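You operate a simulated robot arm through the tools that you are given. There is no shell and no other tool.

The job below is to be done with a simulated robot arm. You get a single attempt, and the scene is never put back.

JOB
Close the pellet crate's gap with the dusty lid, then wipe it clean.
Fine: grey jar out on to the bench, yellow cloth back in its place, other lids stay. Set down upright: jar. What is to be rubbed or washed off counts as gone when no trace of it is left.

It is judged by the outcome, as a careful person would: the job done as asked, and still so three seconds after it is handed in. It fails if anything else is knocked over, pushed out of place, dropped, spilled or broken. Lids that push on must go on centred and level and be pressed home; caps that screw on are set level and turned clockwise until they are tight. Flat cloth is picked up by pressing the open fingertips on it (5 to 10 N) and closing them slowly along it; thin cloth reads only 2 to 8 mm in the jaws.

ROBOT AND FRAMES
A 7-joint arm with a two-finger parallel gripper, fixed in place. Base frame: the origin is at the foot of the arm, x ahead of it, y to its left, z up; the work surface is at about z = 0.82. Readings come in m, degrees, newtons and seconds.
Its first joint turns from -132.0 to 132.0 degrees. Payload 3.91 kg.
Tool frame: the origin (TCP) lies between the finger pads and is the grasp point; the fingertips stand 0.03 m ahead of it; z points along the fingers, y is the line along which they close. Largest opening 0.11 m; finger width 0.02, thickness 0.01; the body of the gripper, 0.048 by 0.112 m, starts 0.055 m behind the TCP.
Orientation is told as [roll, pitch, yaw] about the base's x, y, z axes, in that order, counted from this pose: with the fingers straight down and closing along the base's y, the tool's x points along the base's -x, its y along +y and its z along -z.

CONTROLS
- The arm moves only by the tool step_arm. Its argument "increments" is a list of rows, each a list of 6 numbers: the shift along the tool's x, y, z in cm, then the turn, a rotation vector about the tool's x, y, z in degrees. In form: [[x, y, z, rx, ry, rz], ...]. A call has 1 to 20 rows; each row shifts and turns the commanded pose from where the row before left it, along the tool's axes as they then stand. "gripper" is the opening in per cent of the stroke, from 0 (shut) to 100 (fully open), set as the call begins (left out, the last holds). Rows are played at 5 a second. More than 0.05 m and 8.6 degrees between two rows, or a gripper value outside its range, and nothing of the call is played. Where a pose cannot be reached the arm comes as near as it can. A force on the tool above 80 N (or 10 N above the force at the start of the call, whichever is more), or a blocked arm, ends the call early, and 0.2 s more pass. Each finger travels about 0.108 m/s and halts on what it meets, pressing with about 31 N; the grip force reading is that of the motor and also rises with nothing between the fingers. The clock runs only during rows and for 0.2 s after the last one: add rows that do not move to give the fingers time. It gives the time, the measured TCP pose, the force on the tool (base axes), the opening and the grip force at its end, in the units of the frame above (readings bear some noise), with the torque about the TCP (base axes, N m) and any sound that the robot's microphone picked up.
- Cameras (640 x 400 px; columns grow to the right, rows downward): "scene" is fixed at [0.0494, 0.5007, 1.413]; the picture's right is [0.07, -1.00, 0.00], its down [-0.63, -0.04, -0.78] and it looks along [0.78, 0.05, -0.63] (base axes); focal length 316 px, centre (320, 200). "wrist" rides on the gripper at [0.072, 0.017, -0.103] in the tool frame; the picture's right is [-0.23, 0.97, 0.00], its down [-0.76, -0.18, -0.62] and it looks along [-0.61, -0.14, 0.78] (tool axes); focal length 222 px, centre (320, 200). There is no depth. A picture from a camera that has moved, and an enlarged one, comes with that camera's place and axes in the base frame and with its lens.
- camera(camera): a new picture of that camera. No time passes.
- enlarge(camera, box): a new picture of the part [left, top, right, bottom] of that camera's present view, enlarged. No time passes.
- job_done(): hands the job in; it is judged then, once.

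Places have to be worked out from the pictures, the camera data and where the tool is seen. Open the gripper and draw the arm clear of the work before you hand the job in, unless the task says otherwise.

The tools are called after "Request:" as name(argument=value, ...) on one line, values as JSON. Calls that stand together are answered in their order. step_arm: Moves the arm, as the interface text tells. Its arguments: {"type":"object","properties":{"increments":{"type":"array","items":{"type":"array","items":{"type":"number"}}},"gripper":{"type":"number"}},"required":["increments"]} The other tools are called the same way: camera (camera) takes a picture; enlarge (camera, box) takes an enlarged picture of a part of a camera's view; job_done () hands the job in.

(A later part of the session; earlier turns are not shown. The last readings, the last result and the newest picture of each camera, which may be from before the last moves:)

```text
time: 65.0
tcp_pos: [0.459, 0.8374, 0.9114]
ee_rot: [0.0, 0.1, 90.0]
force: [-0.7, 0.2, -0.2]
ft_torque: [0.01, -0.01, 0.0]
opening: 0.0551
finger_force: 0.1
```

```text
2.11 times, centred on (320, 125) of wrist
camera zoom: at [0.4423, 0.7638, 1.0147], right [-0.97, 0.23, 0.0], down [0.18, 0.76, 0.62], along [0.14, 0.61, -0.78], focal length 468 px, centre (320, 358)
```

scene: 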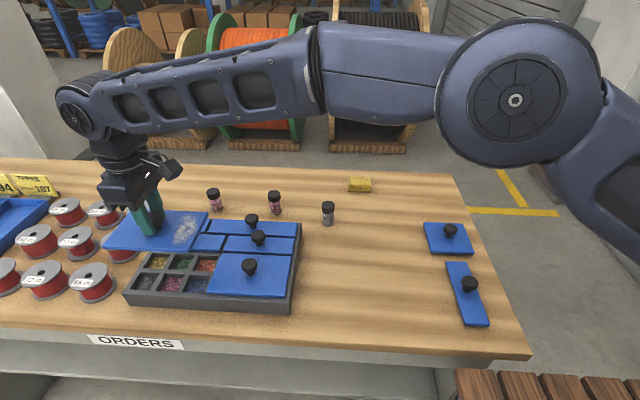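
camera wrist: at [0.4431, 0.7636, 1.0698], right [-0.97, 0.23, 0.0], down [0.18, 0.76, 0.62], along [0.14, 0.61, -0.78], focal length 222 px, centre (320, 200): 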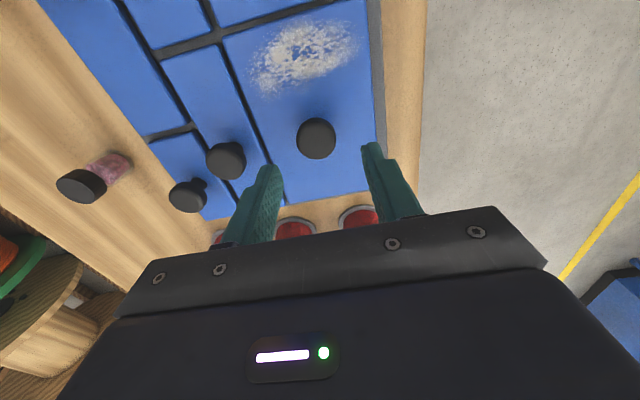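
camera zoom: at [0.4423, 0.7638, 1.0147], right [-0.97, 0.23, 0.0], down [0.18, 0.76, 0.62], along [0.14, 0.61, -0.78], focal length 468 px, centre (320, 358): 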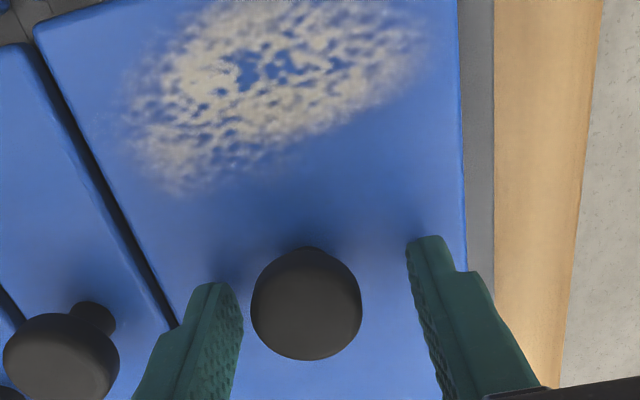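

The knob sits about 3–4 mm toward +x of the TCP. Closing the fingers will bring it back to x≈0.459–0.460.

Request:
step_arm(increments=[[0, 0, 0, 0, 0, 0], [0, 0, 0, 0, 0, 0], [0, 0, 0, 0, 0, 0]], gripper=34)

Request:
step_arm(increments=[[0, 0, 0, 0, 0, 0], [0, 0, 0, 0, 0, 0]], gripper=20)

Request:
enlarge(camera="scene", box=[110, 230, 230, 310])

Request:
enlarge(camera="wrist", box=[200, 30, 440, 220])

```text
time: 65.8
tcp_pos: [0.4602, 0.8368, 0.9123]
ee_rot: [0.0, 0.0, 89.9]
force: [0.7, -0.1, -0.1]
ft_torque: [-0.03, -0.01, -0.03]
opening: 0.0376
finger_force: 0.2
```

```text
time: 66.4
tcp_pos: [0.4591, 0.8371, 0.9112]
ee_rot: [-0.1, -0.1, 90.1]
force: [1.0, -0.1, 0.8]
ft_torque: [0.0, 0.01, -0.03]
opening: 0.0308
finger_force: 31.1
```

```text
5.00 times, centred on (170, 270) of scene
camera zoom: at [0.0494, 0.5007, 1.413], right [0.07, -1.0, 0.0], down [-0.63, -0.04, -0.78], along [0.78, 0.05, -0.63], focal length 1580 px, centre (1070, -150)
```

zoom: 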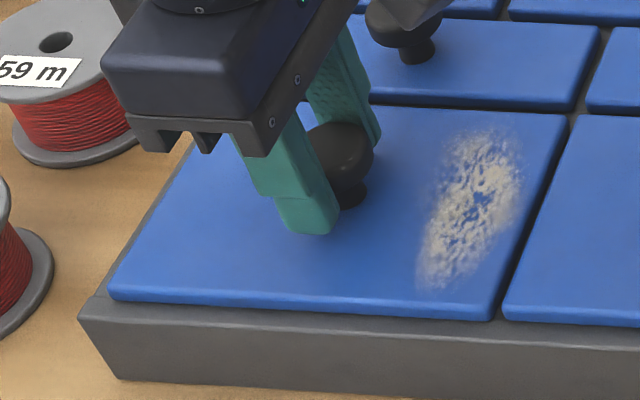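

```text
2.11 times, centred on (320, 125) of wrist
camera zoom: at [0.4423, 0.7638, 1.0148], right [-0.97, 0.23, 0.0], down [0.18, 0.76, 0.62], along [0.14, 0.61, -0.78], focal length 468 px, centre (320, 358)
```

zoom: 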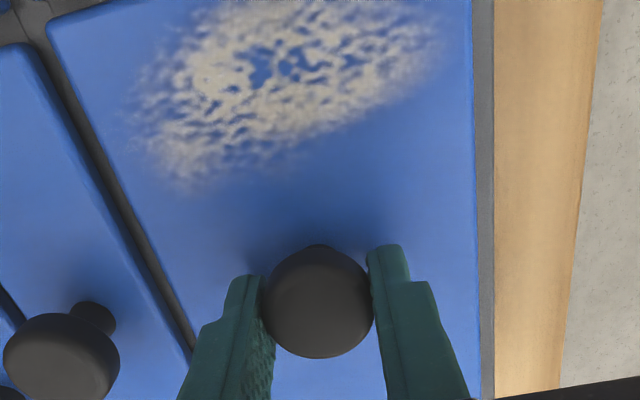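

The lid is back on centre in x with no side force. I zoom tightly on both front corners to compare our lid's margins with those of the big lid.

Request:
enlarge(camera="scene", box=[120, 280, 160, 310])

Request:
enlarge(camera="scene", box=[270, 280, 310, 315])

Request:
enlarge(camera="scene", box=[195, 275, 235, 305])

Request:
enlarge(camera="scene", box=[200, 240, 240, 270])

```text
13.33 times, centred on (140, 295) of scene
camera zoom: at [0.0494, 0.5007, 1.413], right [0.07, -1.0, 0.0], down [-0.63, -0.04, -0.78], along [0.78, 0.05, -0.63], focal length 4213 px, centre (2720, -1067)
```

zoom: 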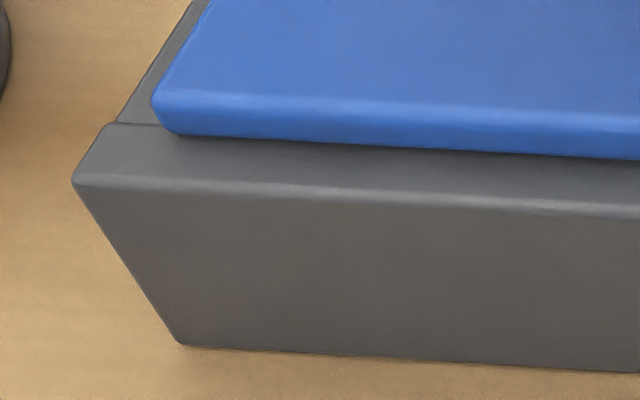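

```text
11.43 times, centred on (290, 298) of scene
camera zoom: at [0.0494, 0.5007, 1.413], right [0.07, -1.0, 0.0], down [-0.63, -0.04, -0.78], along [0.78, 0.05, -0.63], focal length 3611 px, centre (663, -914)
```

zoom: 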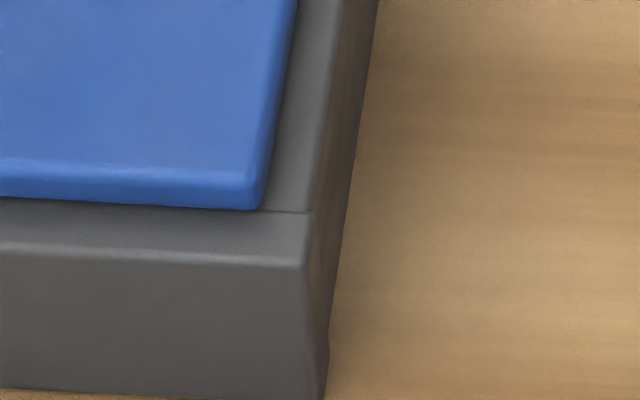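

```text
13.33 times, centred on (215, 290) of scene
camera zoom: at [0.0494, 0.5007, 1.413], right [0.07, -1.0, 0.0], down [-0.63, -0.04, -0.78], along [0.78, 0.05, -0.63], focal length 4213 px, centre (1720, -1000)
```

zoom: 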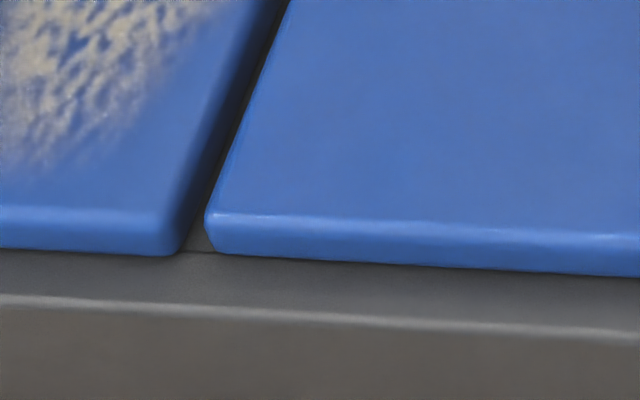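

```text
13.33 times, centred on (220, 255) of scene
camera zoom: at [0.0494, 0.5007, 1.413], right [0.07, -1.0, 0.0], down [-0.63, -0.04, -0.78], along [0.78, 0.05, -0.63], focal length 4213 px, centre (1653, -533)
```

zoom: 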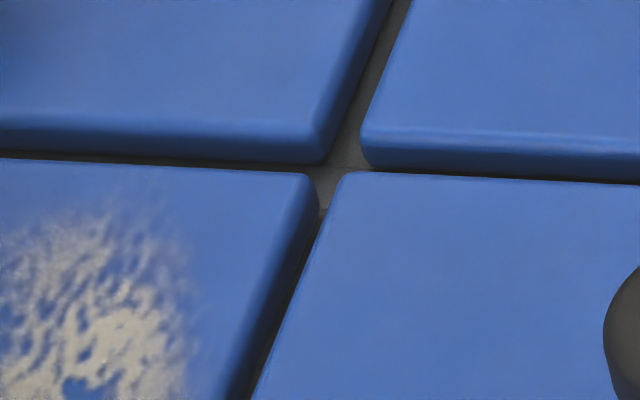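

The scene close-ups show our lid's height matches the big lid, but it overlaps the cells about 4 mm at the far (left) side and about 0 at the right. I nudge it about 2 mm toward −y (and 0.5 mm +x) while still holding the knob, watching side force.

Request:
step_arm(increments=[[0.1, -0.03, 0, 0, 0, 0], [0.1, -0.03, 0, 0, 0, 0], [0, 0, 0, 0, 0, 0], [0, 0, 0, 0, 0, 0]], gripper=20)

Request:
enlarge(camera="scene", box=[120, 280, 160, 310])

Request:
enlarge(camera="scene", box=[195, 275, 235, 305])

Request:
enlarge(camera="scene", box=[200, 240, 240, 270])

```text
time: 67.4
tcp_pos: [0.4589, 0.8354, 0.9122]
ee_rot: [-0.1, -0.1, 89.9]
force: [-2.4, 21.7, 8.2]
ft_torque: [0.42, 0.04, -0.02]
opening: 0.0308
finger_force: 31.3
```

```text
13.33 times, centred on (140, 295) of scene
camera zoom: at [0.0494, 0.5007, 1.413], right [0.07, -1.0, 0.0], down [-0.63, -0.04, -0.78], along [0.78, 0.05, -0.63], focal length 4213 px, centre (2720, -1067)
```

zoom: 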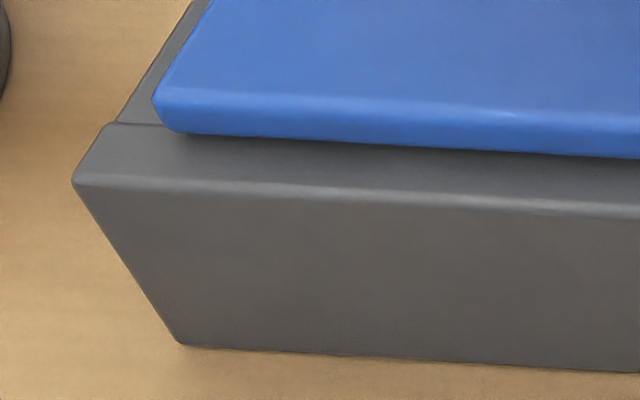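

```text
13.33 times, centred on (215, 290) of scene
camera zoom: at [0.0494, 0.5007, 1.413], right [0.07, -1.0, 0.0], down [-0.63, -0.04, -0.78], along [0.78, 0.05, -0.63], focal length 4213 px, centre (1720, -1000)
```

zoom: 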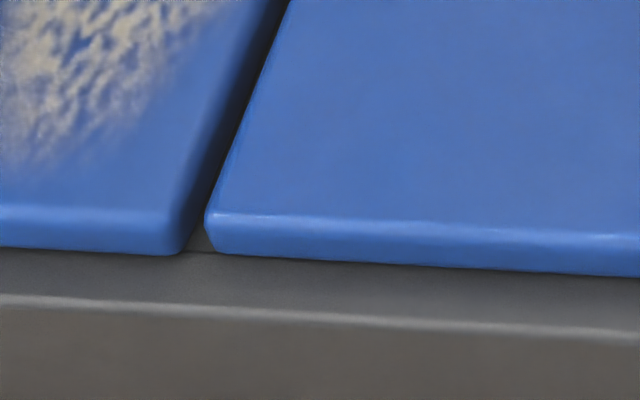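

```text
13.33 times, centred on (220, 255) of scene
camera zoom: at [0.0494, 0.5007, 1.413], right [0.07, -1.0, 0.0], down [-0.63, -0.04, -0.78], along [0.78, 0.05, -0.63], focal length 4213 px, centre (1653, -533)
```

zoom: 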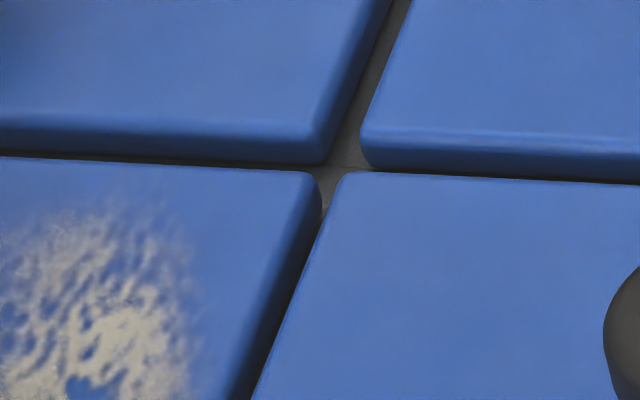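

The lid resists (21.7 N) and barely moved, so its skirt already locates it in y inside the crate. I back off that nudge to relieve the force, then release with the tips clear of the plate.

Request:
step_arm(increments=[[-0.14, 0, 0, 0, 0, 0], [0, 0, 0, 0, 0, 0], [0, 0, 0, 0, 0, 0]], gripper=20)

```text
time: 68.2
tcp_pos: [0.46, 0.8371, 0.9113]
ee_rot: [0.0, -0.1, 90.0]
force: [-2.1, 7.9, 9.1]
ft_torque: [-0.32, 0.03, -0.02]
opening: 0.0309
finger_force: 30.8
```

Side force is mostly relieved. I open the fingers slightly and check that the lid stays put.

Request:
step_arm(increments=[[0, 0, 0, 0, 0, 0], [0, 0, 0, 0, 0, 0], [0, 0, 0, 0, 0, 0]], gripper=48)

Request:
enlarge(camera="scene", box=[195, 275, 235, 305])

Request:
enlarge(camera="scene", box=[120, 280, 160, 310])

Request:
enlarge(camera="wrist", box=[200, 30, 440, 220])

```text
time: 69.0
tcp_pos: [0.4596, 0.8363, 0.9111]
ee_rot: [-0.1, 0.0, 89.9]
force: [0.4, 0.9, 0.1]
ft_torque: [0.01, 0.02, 0.0]
opening: 0.053
finger_force: 0.1
```

```text
13.33 times, centred on (215, 290) of scene
camera zoom: at [0.0494, 0.5007, 1.413], right [0.07, -1.0, 0.0], down [-0.63, -0.04, -0.78], along [0.78, 0.05, -0.63], focal length 4213 px, centre (1720, -1000)
```

zoom: 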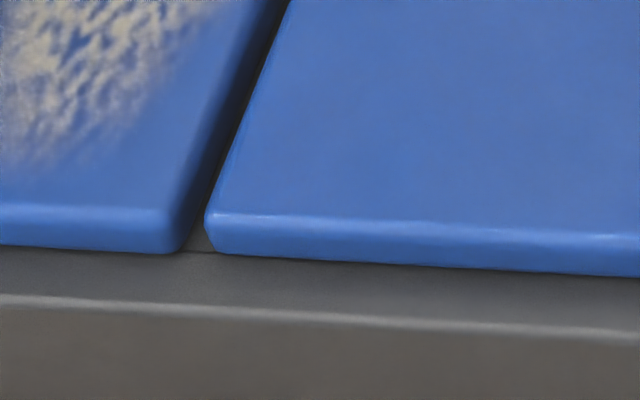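

```text
13.33 times, centred on (140, 295) of scene
camera zoom: at [0.0494, 0.5007, 1.413], right [0.07, -1.0, 0.0], down [-0.63, -0.04, -0.78], along [0.78, 0.05, -0.63], focal length 4213 px, centre (2720, -1067)
```

zoom: 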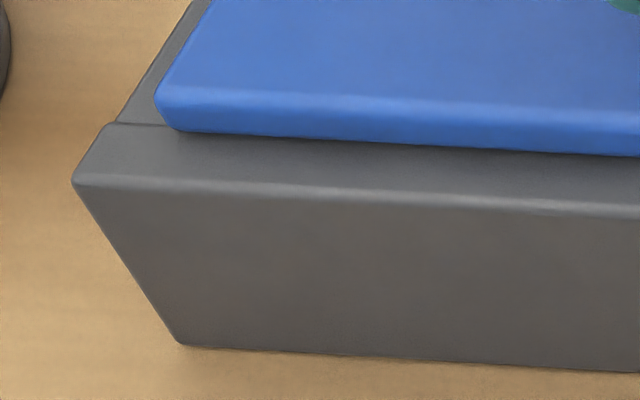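

```text
2.11 times, centred on (320, 125) of wrist
camera zoom: at [0.4427, 0.7632, 1.0144], right [-0.97, 0.23, 0.0], down [0.18, 0.76, 0.62], along [0.14, 0.61, -0.78], focal length 468 px, centre (320, 358)
```

zoom: 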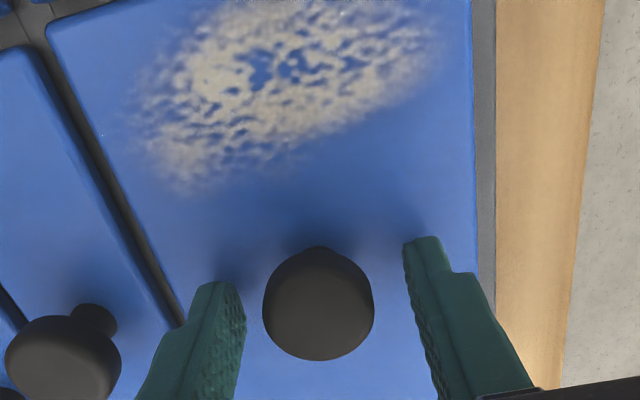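

The lid stayed in place, centred. I rise, close the fingers and then press on top of the knob to make sure the lid is home.

Request:
step_arm(increments=[[0, 0, -2, 0, 0, 0], [0, 0, -2, 0, 0, 0], [0, 0, -2, 0, 0, 0], [0, 0, 0, 0, 0, 0]], gripper=48)

Request:
step_arm(increments=[[0, 0, 0, 0, 0, 0], [0, 0, 0, 0, 0, 0], [0, 0, 1.5, 0, 0, 0], [0, 0, 0.5, 0, 0, 0], [0, 0, 0, 0, 0, 0]], gripper=0)

Request:
camera(camera="wrist")

Request:
enlarge(camera="scene", box=[110, 210, 230, 310])

```text
time: 70.0
tcp_pos: [0.4594, 0.8354, 0.9731]
ee_rot: [-0.1, 0.0, 90.0]
force: [-0.2, -0.2, 0.0]
ft_torque: [0.04, 0.01, 0.0]
opening: 0.053
finger_force: 0.2
```

```text
time: 71.2
tcp_pos: [0.4607, 0.8349, 0.9524]
ee_rot: [0.0, 0.0, 90.0]
force: [-0.2, 0.0, 0.3]
ft_torque: [0.0, 0.0, 0.0]
opening: 0.0001
finger_force: 31.3
```

```text
taken
camera wrist: at [0.4431, 0.7629, 1.0548], right [-0.97, 0.23, 0.0], down [0.18, 0.76, 0.62], along [0.14, 0.61, -0.78], focal length 222 px, centre (320, 200)
```

wrist: 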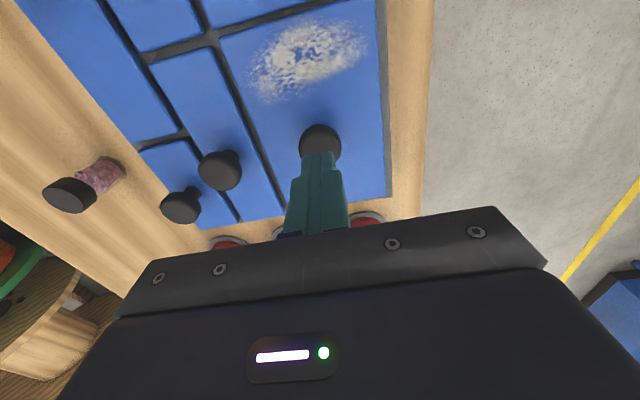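

```text
4.00 times, centred on (170, 260) of scene
camera zoom: at [0.0494, 0.5007, 1.413], right [0.07, -1.0, 0.0], down [-0.63, -0.04, -0.78], along [0.78, 0.05, -0.63], focal length 1264 px, centre (920, -40)
```

zoom: 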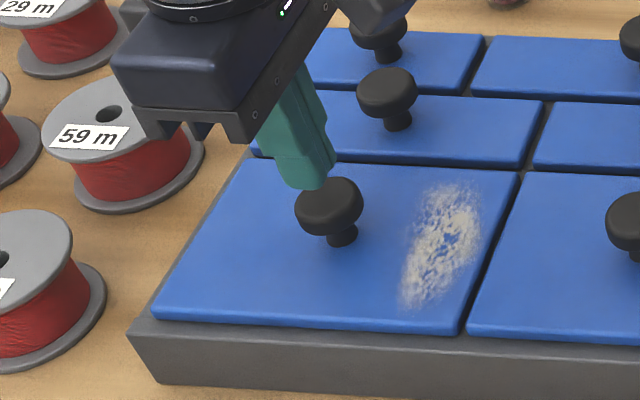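

The fingertips look offset from the knob centre. I zoom in both cameras to locate the knob relative to the closed fingertips.

Request:
enlarge(camera="wrist", box=[270, 100, 370, 200])

Request:
enlarge(camera="scene", box=[165, 235, 215, 275])

```text
4.00 times, centred on (320, 150) of wrist
camera zoom: at [0.4431, 0.7629, 1.0548], right [-0.97, 0.23, 0.0], down [0.18, 0.76, 0.62], along [0.14, 0.61, -0.78], focal length 888 px, centre (320, 400)
```

zoom: 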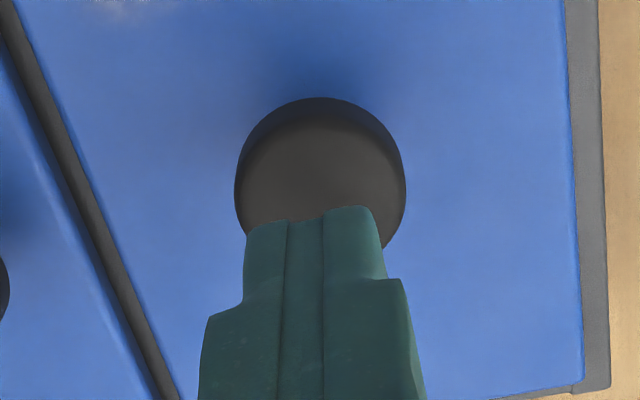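

```text
10.00 times, centred on (190, 255) of scene
camera zoom: at [0.0494, 0.5007, 1.413], right [0.07, -1.0, 0.0], down [-0.63, -0.04, -0.78], along [0.78, 0.05, -0.63], focal length 3159 px, centre (1620, -350)
```

zoom: 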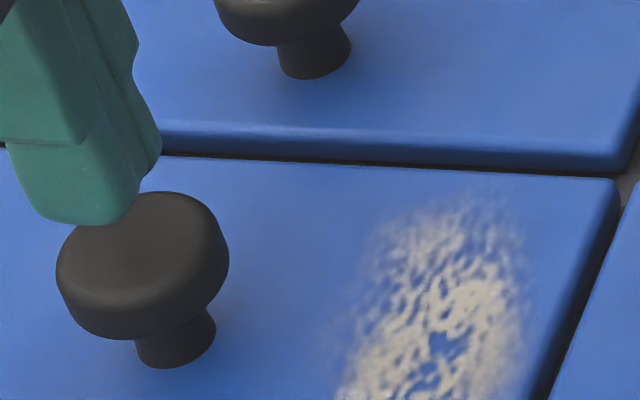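

The closed tips are above the knob within a couple of millimetres. I descend in small steps onto the knob top and watch the force.

Request:
step_arm(increments=[[0.1, 0, 0.5, 0, 0, 0], [0, 0, 0.3, 0, 0, 0], [0, 0, 0, 0, 0, 0]], gripper=0)

Request:
step_arm(increments=[[0, 0, 0.2, 0, 0, 0], [0, 0, 0, 0, 0, 0]], gripper=0)

Request:
step_arm(increments=[[0, 0, 0.2, 0, 0, 0], [0, 0, 0, 0, 0, 0]], gripper=0)

```text
time: 72.0
tcp_pos: [0.4588, 0.8351, 0.9436]
ee_rot: [0.0, 0.0, 90.0]
force: [0.3, 0.7, 0.3]
ft_torque: [0.0, -0.02, 0.04]
opening: 0.0002
finger_force: 30.9
```

```text
time: 72.6
tcp_pos: [0.4595, 0.8348, 0.9418]
ee_rot: [-0.1, -0.1, 90.0]
force: [-0.3, 0.4, 0.4]
ft_torque: [-0.02, -0.01, 0.03]
opening: 0.0
finger_force: 31.2
```

```text
time: 73.2
tcp_pos: [0.4587, 0.8347, 0.9395]
ee_rot: [0.0, -0.1, 90.0]
force: [-1.0, -0.4, -0.7]
ft_torque: [0.01, -0.01, 0.0]
opening: 0.0
finger_force: 30.3
```

No contact yet at TCP 0.9395. I continue in 1–2 mm steps.

Request:
step_arm(increments=[[0, 0, 0.2, 0, 0, 0], [0, 0, 0, 0, 0, 0]], gripper=0)

Request:
step_arm(increments=[[0, 0, 0.15, 0, 0, 0], [0, 0, 0, 0, 0, 0]], gripper=0)

Request:
step_arm(increments=[[0, 0, 0.15, 0, 0, 0], [0, 0, 0, 0, 0, 0]], gripper=0)

Request:
enlarge(camera="scene", box=[165, 235, 215, 275])

```text
time: 73.8
tcp_pos: [0.4597, 0.8356, 0.9375]
ee_rot: [0.1, 0.0, 90.0]
force: [-0.1, 0.7, -0.4]
ft_torque: [0.0, 0.01, -0.01]
opening: 0.0
finger_force: 30.8
```

```text
time: 74.4
tcp_pos: [0.4594, 0.836, 0.9372]
ee_rot: [0.0, -0.1, 90.1]
force: [-0.4, -1.3, 7.9]
ft_torque: [-0.07, 0.0, 0.0]
opening: 0.0
finger_force: 30.8
```

```text
time: 75.0
tcp_pos: [0.4596, 0.8356, 0.9368]
ee_rot: [-0.1, -0.3, 89.9]
force: [1.6, -0.4, 22.8]
ft_torque: [-0.09, -0.04, 0.09]
opening: 0.0
finger_force: 31.2
```

```text
10.00 times, centred on (190, 255) of scene
camera zoom: at [0.0494, 0.5007, 1.413], right [0.07, -1.0, 0.0], down [-0.63, -0.04, -0.78], along [0.78, 0.05, -0.63], focal length 3159 px, centre (1620, -350)
```

zoom: 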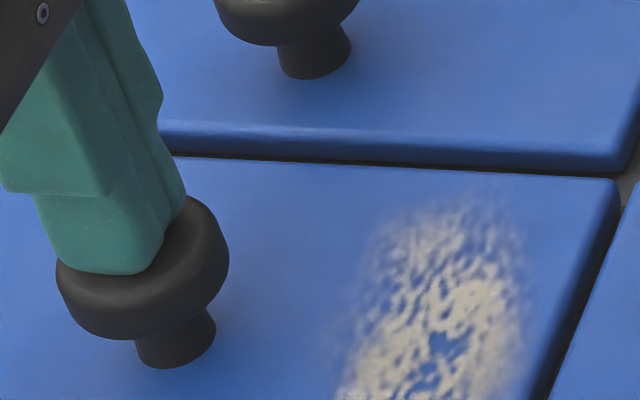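

Contact at TCP 0.937, so the knob top is at z≈0.907. The tips are about 4 mm to the +y side of the knob centre, so I lift, shift 3.5 mm, and press again with more force.

Request:
step_arm(increments=[[0, 0, -0.5, 0, 0, 0], [0.35, 0, 0, 0, 0, 0], [0, 0, 0.3, 0, 0, 0], [0, 0, 0.2, 0, 0, 0], [0, 0, 0.1, 0, 0, 0], [0, 0, 0, 0, 0, 0]], gripper=0)

Request:
step_arm(increments=[[0, 0, 0.1, 0, 0, 0], [0, 0, 0.1, 0, 0, 0], [0, 0, 0, 0, 0, 0]], gripper=0)

Request:
enlarge(camera="scene", box=[165, 235, 215, 275])

```text
time: 76.4
tcp_pos: [0.4587, 0.833, 0.9367]
ee_rot: [0.0, -0.2, 90.0]
force: [-1.0, -3.6, 34.7]
ft_torque: [-0.23, 0.0, 0.06]
opening: 0.0002
finger_force: 31.1
```

```text
time: 77.2
tcp_pos: [0.4589, 0.8313, 0.9353]
ee_rot: [0.0, -0.5, 90.0]
force: [5.3, 1.7, 59.6]
ft_torque: [-0.11, -0.1, 0.0]
opening: 0.0002
finger_force: 31.4
```

```text
10.00 times, centred on (190, 255) of scene
camera zoom: at [0.0494, 0.5007, 1.413], right [0.07, -1.0, 0.0], down [-0.63, -0.04, -0.78], along [0.78, 0.05, -0.63], focal length 3159 px, centre (1620, -350)
```

zoom: 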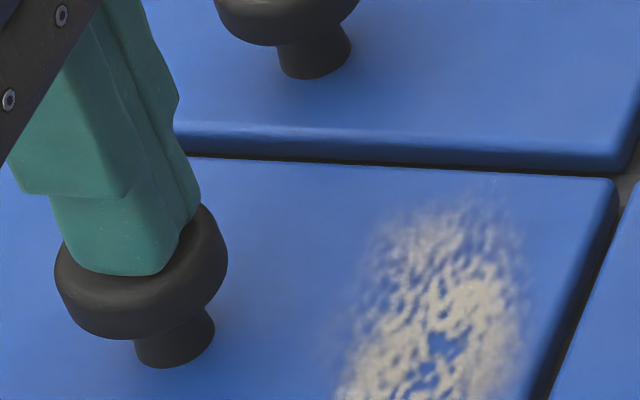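

Pressed with 60 N on the knob, and the lid did not move further. To verify it is home, I'll compare its knob height with that of the seated big lid; I rise and move above that knob.

Request:
step_arm(increments=[[0, 0, -1, 0, 0, 0], [0, 0, -2, 0, 0, 0], [0, 0, -1, 0, 0, 0], [4, 0, 0, 0, 0, 0], [4, 0, 0, 0, 0, 0], [4, 0, 0, 0, 0, 0], [4, 0, 0, 0, 0, 0], [0, 0, 0, 0, 0, 0], [0, 0, 0, 0, 0, 0]], gripper=0)

Request:
camera(camera="wrist")

Request:
enlarge(camera="scene", box=[110, 210, 310, 320])

```text
time: 79.2
tcp_pos: [0.4586, 0.6712, 0.9709]
ee_rot: [0.1, 0.0, 89.9]
force: [-0.9, 0.2, -0.5]
ft_torque: [-0.03, 0.05, -0.01]
opening: 0.0003
finger_force: 31.7
```

```text
taken
camera wrist: at [0.4438, 0.5981, 1.0743], right [-0.97, 0.23, 0.0], down [0.18, 0.76, 0.62], along [0.14, 0.61, -0.78], focal length 222 px, centre (320, 200)
```

wrist: 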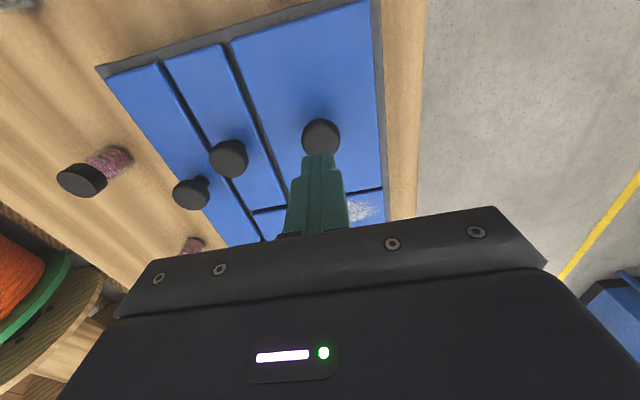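

```text
3.20 times, centred on (210, 265) of scene
camera zoom: at [0.0494, 0.5007, 1.413], right [0.07, -1.0, 0.0], down [-0.63, -0.04, -0.78], along [0.78, 0.05, -0.63], focal length 1011 px, centre (672, -8)
```

zoom: 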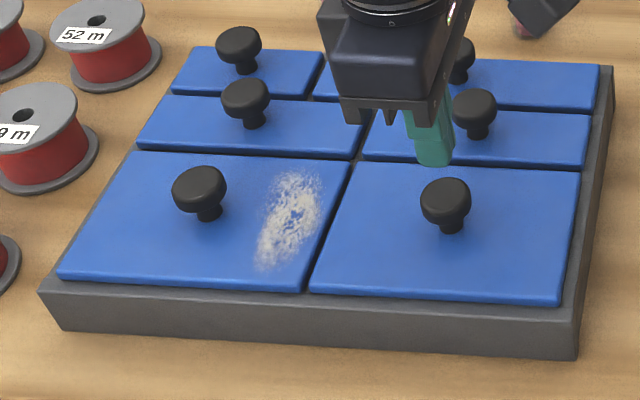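

The crate now looks evenly covered, with our lid matching its neighbour. I lower gently to touch the big lid's knob top, just enough to read its height.

Request:
step_arm(increments=[[0, 0, 1.5, 0, 0, 0], [0, 0, 1.4, 0, 0, 0], [0, 0, 0, 0, 0, 0]], gripper=0)

Request:
step_arm(increments=[[0, 0, 0.15, 0, 0, 0], [0, 0, 0, 0, 0, 0]], gripper=0)

Request:
step_arm(increments=[[0, 0, 0.15, 0, 0, 0], [0, 0, 0, 0, 0, 0]], gripper=0)

```text
time: 80.0
tcp_pos: [0.4601, 0.6709, 0.9416]
ee_rot: [0.1, 0.0, 89.9]
force: [0.2, 0.3, -0.3]
ft_torque: [-0.02, 0.03, 0.0]
opening: 0.0
finger_force: 31.3
```

```text
time: 80.6
tcp_pos: [0.46, 0.6717, 0.9397]
ee_rot: [0.0, 0.0, 90.1]
force: [0.2, -0.5, -0.8]
ft_torque: [0.0, 0.0, 0.0]
opening: 0.0002
finger_force: 30.7
```

```text
time: 81.2
tcp_pos: [0.4584, 0.6726, 0.94]
ee_rot: [0.0, 0.0, 90.0]
force: [0.1, -0.2, 0.2]
ft_torque: [-0.02, 0.01, -0.01]
opening: 0.0002
finger_force: 31.0
```

No contact yet at about 0.9385–0.94. I continue in 1 mm steps.

Request:
step_arm(increments=[[0, 0, 0.1, 0, 0, 0], [0, 0, 0, 0, 0, 0]], gripper=0)

Request:
step_arm(increments=[[0, 0, 0.1, 0, 0, 0], [0, 0, 0, 0, 0, 0]], gripper=0)

```text
time: 81.8
tcp_pos: [0.4593, 0.6725, 0.9389]
ee_rot: [-0.1, 0.1, 90.0]
force: [-0.2, -0.5, -0.2]
ft_torque: [0.02, 0.0, 0.01]
opening: 0.0001
finger_force: 31.5
```

```text
time: 82.4
tcp_pos: [0.4603, 0.6716, 0.9376]
ee_rot: [0.1, -0.1, 90.0]
force: [0.2, -0.1, 0.2]
ft_torque: [-0.02, 0.01, 0.06]
opening: 0.0
finger_force: 30.8
```

Still free at 0.9376, about where our lid's knob made contact. One more millimetre at a time.

Request:
step_arm(increments=[[0, 0, 0.08, 0, 0, 0], [0, 0, 0, 0, 0, 0]], gripper=0)

Request:
step_arm(increments=[[0, 0, 0.06, 0, 0, 0], [0, 0, 0, 0, 0, 0]], gripper=0)

```text
time: 83.0
tcp_pos: [0.4598, 0.6722, 0.9367]
ee_rot: [0.0, 0.0, 90.0]
force: [0.3, 0.7, -0.1]
ft_torque: [0.06, -0.03, 0.02]
opening: 0.0
finger_force: 30.7
```

```text
time: 83.6
tcp_pos: [0.4601, 0.6707, 0.9361]
ee_rot: [0.0, 0.1, 90.0]
force: [0.0, -1.8, 8.4]
ft_torque: [-0.07, 0.05, 0.01]
opening: 0.0
finger_force: 30.7
```

The big lid's knob touches at 0.9361 versus 0.9372 for ours before the 60 N press, so they are equal within about 1 mm. I go back and re-check our knob now that it has been pressed.

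Request:
step_arm(increments=[[0, 0, -1, 0, 0, 0], [0, 0, -2, 0, 0, 0], [-4, 0, 0, 0, 0, 0], [-4, 0, 0, 0, 0, 0], [-4, 0, 0, 0, 0, 0], [-4.1, 0, 0, 0, 0, 0], [0, 0, 1.5, 0, 0, 0], [0, 0, 1.1, 0, 0, 0], [0, 0, 0, 0, 0, 0]], gripper=0)

Request:
step_arm(increments=[[0, 0, 0.15, 0, 0, 0], [0, 0, 0, 0, 0, 0]], gripper=0)

Request:
step_arm(increments=[[0, 0, 0.1, 0, 0, 0], [0, 0, 0, 0, 0, 0]], gripper=0)

Request:
step_arm(increments=[[0, 0, 0.1, 0, 0, 0], [0, 0, 0, 0, 0, 0]], gripper=0)

```text
time: 85.6
tcp_pos: [0.4585, 0.8334, 0.9413]
ee_rot: [0.0, 0.0, 90.1]
force: [-0.1, 0.7, 0.4]
ft_torque: [-0.01, 0.02, 0.04]
opening: 0.0
finger_force: 30.8
```

```text
time: 86.2
tcp_pos: [0.4606, 0.8328, 0.9396]
ee_rot: [0.0, 0.0, 90.0]
force: [-0.3, 0.1, -1.2]
ft_torque: [-0.03, 0.0, -0.01]
opening: 0.0001
finger_force: 31.0
```

```text
time: 86.8
tcp_pos: [0.4592, 0.8328, 0.9383]
ee_rot: [-0.1, 0.0, 90.0]
force: [-0.2, 0.3, 0.8]
ft_torque: [-0.03, 0.01, -0.03]
opening: 0.0
finger_force: 31.0
```

```text
time: 87.4
tcp_pos: [0.459, 0.8319, 0.936]
ee_rot: [0.0, 0.0, 90.0]
force: [-0.1, 0.3, -0.2]
ft_torque: [-0.01, 0.0, 0.0]
opening: 0.0
finger_force: 31.2
```

Now no contact at 0.936, so the 60 N press brought it down level with the big lid. I press once more firmly to be sure.

Request:
step_arm(increments=[[0, 0, 0.1, 0, 0, 0], [0, 0, 0, 0, 0, 0]], gripper=0)

Request:
step_arm(increments=[[0, 0, 0.15, 0, 0, 0], [0, 0, 0.15, 0, 0, 0], [0, 0, 0, 0, 0, 0]], gripper=0)

Request:
enlarge(camera="scene", box=[120, 230, 240, 310])

```text
time: 88.0
tcp_pos: [0.4588, 0.8321, 0.9374]
ee_rot: [-0.1, 0.0, 90.1]
force: [1.2, -1.0, 8.2]
ft_torque: [-0.11, -0.03, 0.02]
opening: 0.0003
finger_force: 31.2
```

```text
time: 88.8
tcp_pos: [0.4583, 0.8325, 0.9361]
ee_rot: [-0.1, -0.3, 90.0]
force: [3.9, -6.8, 43.8]
ft_torque: [-0.31, -0.11, 0.07]
opening: 0.0001
finger_force: 31.0
```

```text
5.00 times, centred on (180, 270) of scene
camera zoom: at [0.0494, 0.5007, 1.413], right [0.07, -1.0, 0.0], down [-0.63, -0.04, -0.78], along [0.78, 0.05, -0.63], focal length 1580 px, centre (1020, -150)
```

zoom: 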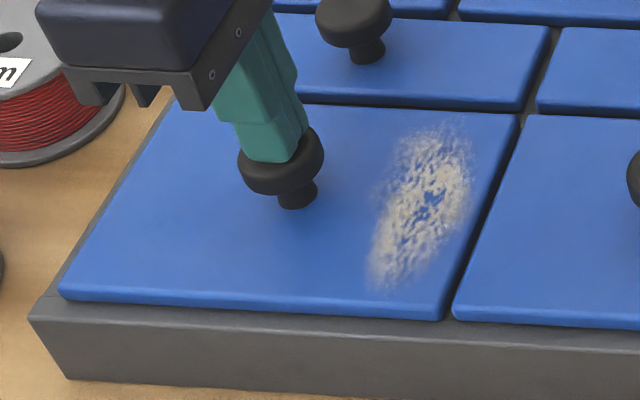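

Equal within the noise. I add one stronger push (about 70 N), then lift off.

Request:
step_arm(increments=[[0, 0, 0.1, 0, 0, 0], [0, 0, 0.06, 0, 0, 0], [0, 0, 0, 0, 0, 0]], gripper=0)

Request:
step_arm(increments=[[0, 0, -1, 0, 0, 0], [0, 0, -3, 0, 0, 0], [0, 0, -4, 0, 0, 0], [0, 0, -4, 0, 0, 0], [0, 0, 0, 0, 0, 0]], gripper=0)

Request:
camera(camera="wrist")

Request:
enlarge(camera="scene", box=[120, 230, 240, 310])

```text
time: 89.6
tcp_pos: [0.4588, 0.8331, 0.9368]
ee_rot: [-0.2, -0.3, 90.0]
force: [6.1, 0.2, 62.3]
ft_torque: [-0.21, -0.16, -0.15]
opening: 0.0001
finger_force: 31.1
```

```text
time: 90.8
tcp_pos: [0.4608, 0.8328, 1.051]
ee_rot: [0.0, 0.0, 90.1]
force: [0.9, -0.4, 0.3]
ft_torque: [-0.03, 0.02, 0.07]
opening: 0.0001
finger_force: 31.2
```

```text
taken
camera wrist: at [0.4431, 0.76, 1.1546], right [-0.97, 0.23, 0.0], down [0.18, 0.76, 0.62], along [0.14, 0.61, -0.78], focal length 222 px, centre (320, 200)
```

wrist: 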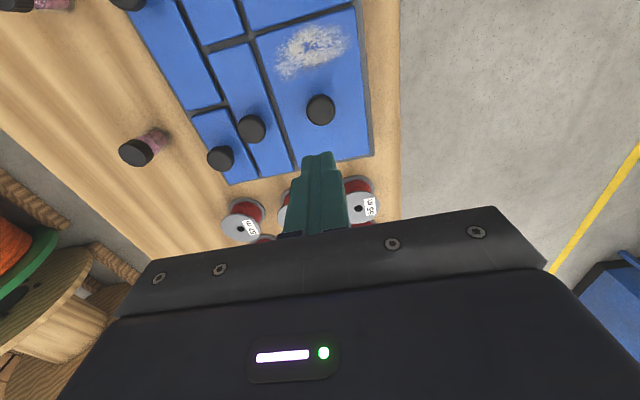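

```text
5.00 times, centred on (180, 270) of scene
camera zoom: at [0.0494, 0.5007, 1.413], right [0.07, -1.0, 0.0], down [-0.63, -0.04, -0.78], along [0.78, 0.05, -0.63], focal length 1580 px, centre (1020, -150)
```

zoom: 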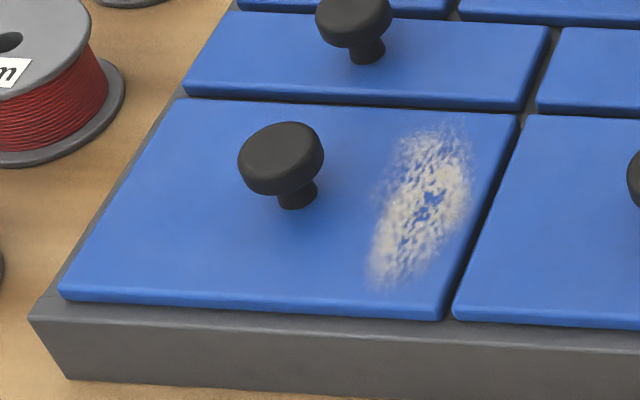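

The lid sits level. I check its margins from above with the wrist camera.

Request:
enlarge(camera="wrist", box=[190, 0, 390, 190])

Request:
enlarge(camera="wrist", box=[250, 15, 370, 95])

```text
2.11 times, centred on (290, 95) of wrist
camera zoom: at [0.4431, 0.76, 1.1546], right [-0.97, 0.23, 0.0], down [0.18, 0.76, 0.62], along [0.14, 0.61, -0.78], focal length 468 px, centre (383, 421)
```

zoom: 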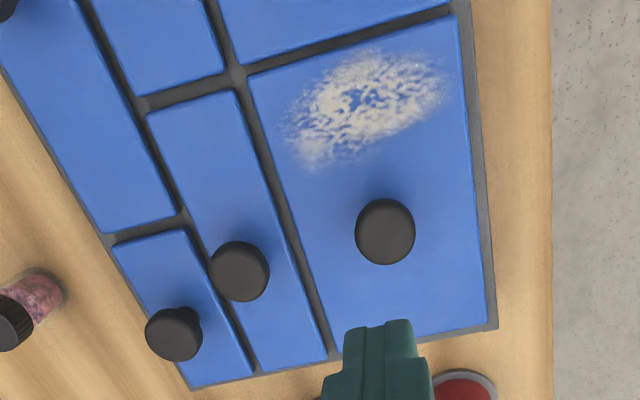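

```text
5.00 times, centred on (310, 55) of wrist
camera zoom: at [0.4431, 0.76, 1.1546], right [-0.97, 0.23, 0.0], down [0.18, 0.76, 0.62], along [0.14, 0.61, -0.78], focal length 1111 px, centre (370, 925)
```

zoom: 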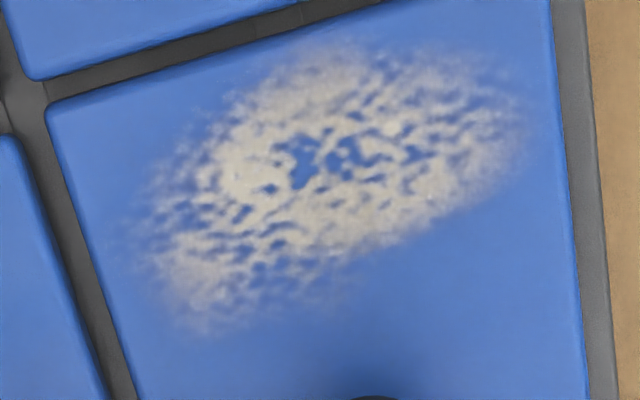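

The lid is centred, with the dust now at x 0.416–0.500, y 0.761–0.803. Next I go to the yellow cloth at about (0.853, 0.428), keeping yaw 90° and opening the fingers.

Request:
step_arm(increments=[[3.12, -3.02, 0, 0, 0, 0], [3.12, -3.02, 0, 0, 0, 0], [3.12, -3.02, 0, 0, 0, 0], [3.12, -3.02, 0, 0, 0, 0], [3.12, -3.02, 0, 0, 0, 0], [3.12, -3.02, 0, 0, 0, 0], [3.12, -3.02, 0, 0, 0, 0], [3.12, -3.02, 0, 0, 0, 0], [3.12, -3.02, 0, 0, 0, 0], [3.12, -3.02, 0, 0, 0, 0], [3.12, -3.02, 0, 0, 0, 0], [3.12, -3.02, 0, 0, 0, 0], [3.06, -2.96, 0, 0, 0, 0], [0, 0, 0, 0, 0, 0], [0, 0, 0, 0, 0, 0]], gripper=75)

Request:
camera(camera="wrist")

Request:
camera(camera="scene")

```text
time: 94.0
tcp_pos: [0.8499, 0.4271, 1.0508]
ee_rot: [0.1, 0.0, 90.0]
force: [-0.1, 1.0, 0.3]
ft_torque: [0.01, 0.01, 0.0]
opening: 0.0822
finger_force: 0.0
```

```text
taken
camera wrist: at [0.8335, 0.3542, 1.1549], right [-0.97, 0.23, 0.0], down [0.18, 0.76, 0.62], along [0.14, 0.61, -0.78], focal length 222 px, centre (320, 200)
```

wrist: 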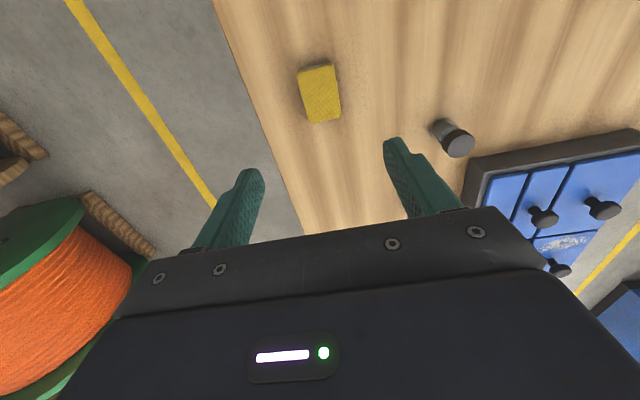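

```text
taken
```

scene: 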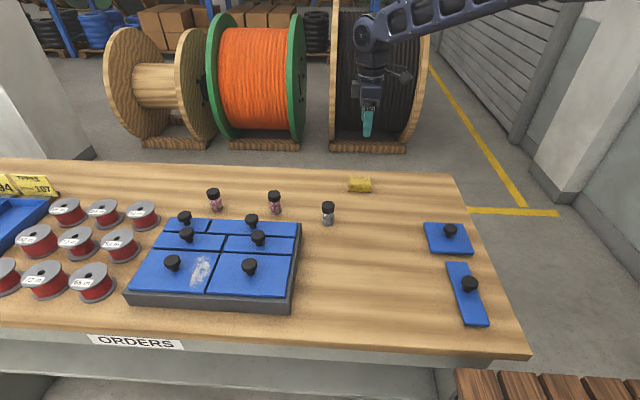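

Over the cloth. I enlarge to measure its pose accurately.

Request:
enlarge(camera="wrist", box=[270, 40, 370, 140])

```text
4.00 times, centred on (320, 90) of wrist
camera zoom: at [0.8335, 0.3542, 1.1549], right [-0.97, 0.23, 0.0], down [0.18, 0.76, 0.62], along [0.14, 0.61, -0.78], focal length 888 px, centre (320, 640)
```

zoom: 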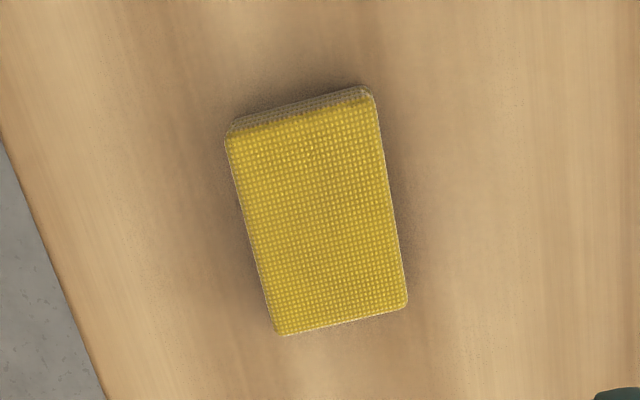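

The cloth is at x 0.827–0.874, y 0.398–0.461, square to the axes. I descend to just above it.

Request:
step_arm(increments=[[-0.2, 0, 3.5, 0, 0, 0], [0, 0, 3.5, 0, 0, 0], [0, 0, 3.5, 0, 0, 0], [0, 0, 3.5, 0, 0, 0], [0, 0, 2.5, 0, 0, 0], [0, 0, 0, 0, 0, 0], [0, 0, 0, 0, 0, 0]], gripper=75)

Request:
camera(camera="wrist")

Request:
enlarge(camera="scene", box=[320, 130, 400, 210])

```text
time: 95.6
tcp_pos: [0.8512, 0.429, 0.8864]
ee_rot: [-0.1, 0.0, 89.9]
force: [-0.1, -0.4, -0.3]
ft_torque: [0.01, -0.02, 0.0]
opening: 0.0825
finger_force: 0.0
```

```text
taken
camera wrist: at [0.8343, 0.3561, 0.9891], right [-0.97, 0.23, 0.0], down [0.18, 0.76, 0.62], along [0.14, 0.61, -0.78], focal length 222 px, centre (320, 200)
```

wrist: 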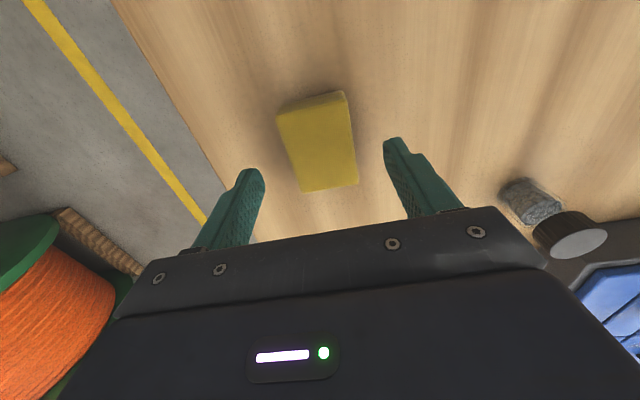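

```text
5.00 times, centred on (360, 170) of scene
camera zoom: at [0.0494, 0.5007, 1.413], right [0.07, -1.0, 0.0], down [-0.63, -0.04, -0.78], along [0.78, 0.05, -0.63], focal length 1580 px, centre (120, 350)
```

zoom: 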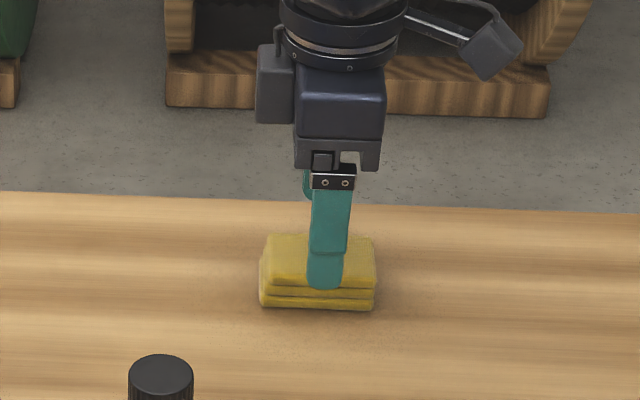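

Centred on the cloth within about 1 mm. I lower so the fingertips straddle the pad with the tips about 9 mm above the bench.

Request:
step_arm(increments=[[0, 0, 1.2, 0, 0, 0], [0, 0, 1.0, 0, 0, 0], [0, 0, 0.5, 0, 0, 0], [0, 0, 0, 0, 0, 0], [0, 0, 0, 0, 0, 0]], gripper=75)

Request:
camera(camera="wrist")

Request:
enlarge(camera="scene", box=[330, 150, 390, 210])

```text
time: 96.8
tcp_pos: [0.8501, 0.4292, 0.8588]
ee_rot: [0.1, 0.1, 89.9]
force: [-0.9, -0.3, 0.5]
ft_torque: [0.0, -0.02, 0.0]
opening: 0.0823
finger_force: 0.0
```

```text
taken
camera wrist: at [0.8341, 0.3556, 0.9624], right [-0.97, 0.23, 0.0], down [0.18, 0.76, 0.62], along [0.14, 0.61, -0.78], focal length 222 px, centre (320, 200)
```

wrist: 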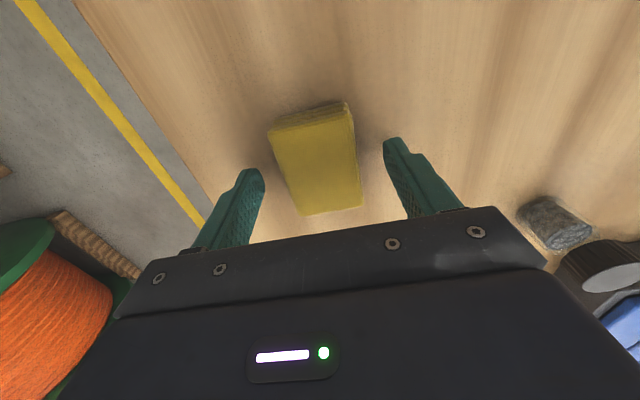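

```text
6.67 times, centred on (360, 180) of scene
camera zoom: at [0.0494, 0.5007, 1.413], right [0.07, -1.0, 0.0], down [-0.63, -0.04, -0.78], along [0.78, 0.05, -0.63], focal length 2106 px, centre (53, 333)
```

zoom: 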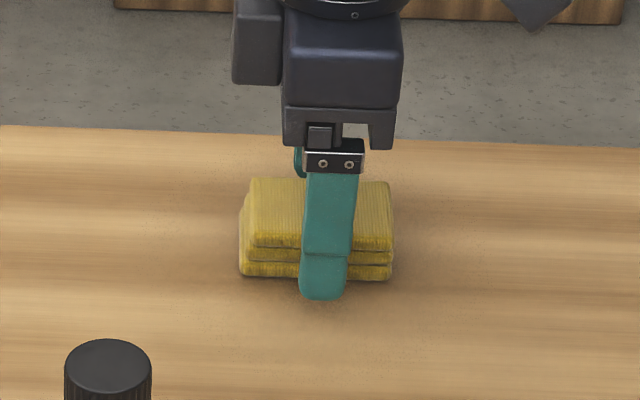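

Fingers straddle the pad symmetrically. I close in stages and watch the opening and grip force.

Request:
step_arm(increments=[[0, 0, 0, 0, 0, 0], [0, 0, 0, 0, 0, 0]], gripper=50)

Request:
step_arm(increments=[[0, 0, 0, 0, 0, 0], [0, 0, 0, 0, 0, 0]], gripper=40)

Request:
enlarge(camera="scene", box=[330, 150, 390, 210])

Request:
camera(camera="wrist")

```text
time: 97.4
tcp_pos: [0.8504, 0.4282, 0.8574]
ee_rot: [0.0, 0.1, 90.0]
force: [-0.1, 0.1, 0.0]
ft_torque: [0.0, -0.03, -0.04]
opening: 0.0548
finger_force: 0.1
```

```text
time: 98.0
tcp_pos: [0.8503, 0.4284, 0.8575]
ee_rot: [-0.1, 0.1, 90.1]
force: [-0.2, 0.4, 0.1]
ft_torque: [-0.02, 0.03, -0.01]
opening: 0.0468
finger_force: 30.4
```

```text
6.67 times, centred on (360, 180) of scene
camera zoom: at [0.0494, 0.5007, 1.413], right [0.07, -1.0, 0.0], down [-0.63, -0.04, -0.78], along [0.78, 0.05, -0.63], focal length 2106 px, centre (53, 333)
```

zoom: 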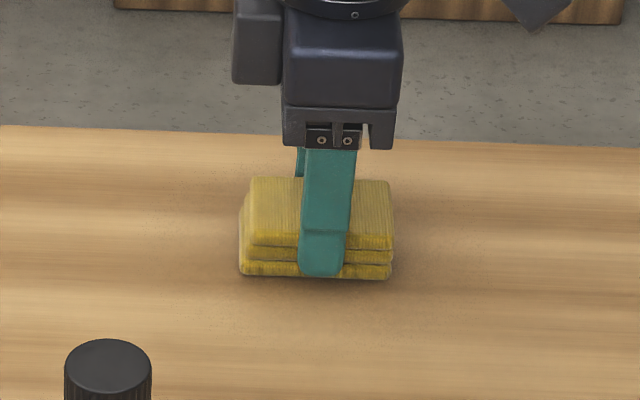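

```text
taken
camera wrist: at [0.8341, 0.3556, 0.9625], right [-0.97, 0.23, 0.0], down [0.18, 0.76, 0.62], along [0.14, 0.61, -0.78], focal length 222 px, centre (320, 200)
```

wrist: 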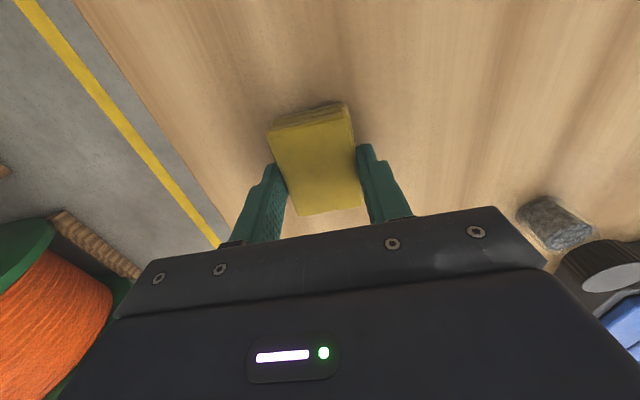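

The pad is held at 46.8 mm with 30 N. I note this pose as its home (TCP 0.8503, 0.4285, 0.858, yaw 90°) and lift.

Request:
step_arm(increments=[[0, 0, -0.3, 0, 0, 0], [0, 0, -0.7, 0, 0, 0], [0, 0, -2, 0, 0, 0], [0, 0, -3.5, 0, 0, 0], [0, 0, -3.5, 0, 0, 0], [0, 0, -3.5, 0, 0, 0], [0, 0, -3.5, 0, 0, 0], [0, 0, 0, 0, 0, 0]], gripper=40)

Request:
camera(camera="wrist")

Request:
enlarge(camera="scene", box=[320, 100, 400, 180])

```text
time: 99.8
tcp_pos: [0.8518, 0.4291, 1.0289]
ee_rot: [0.0, 0.0, 90.0]
force: [-0.6, -0.4, -0.5]
ft_torque: [0.03, -0.02, 0.01]
opening: 0.0469
finger_force: 31.2
```

```text
taken
camera wrist: at [0.8345, 0.3567, 1.1324], right [-0.97, 0.23, 0.0], down [0.18, 0.76, 0.62], along [0.14, 0.61, -0.78], focal length 222 px, centre (320, 200)
```

wrist: 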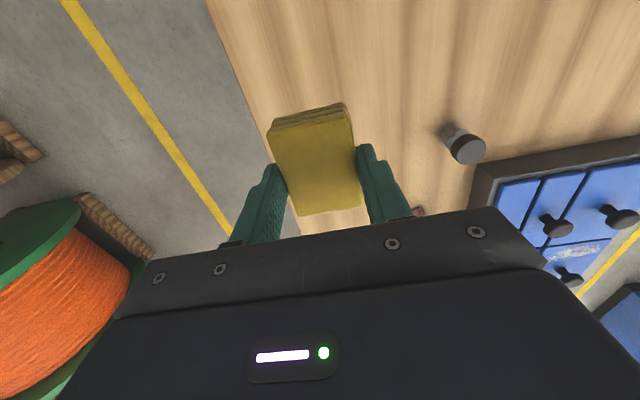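

```text
5.00 times, centred on (360, 140) of scene
camera zoom: at [0.0494, 0.5007, 1.413], right [0.07, -1.0, 0.0], down [-0.63, -0.04, -0.78], along [0.78, 0.05, -0.63], focal length 1580 px, centre (120, 500)
```

zoom: 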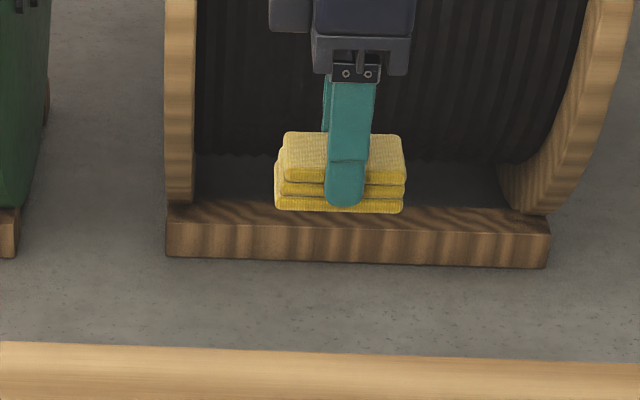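

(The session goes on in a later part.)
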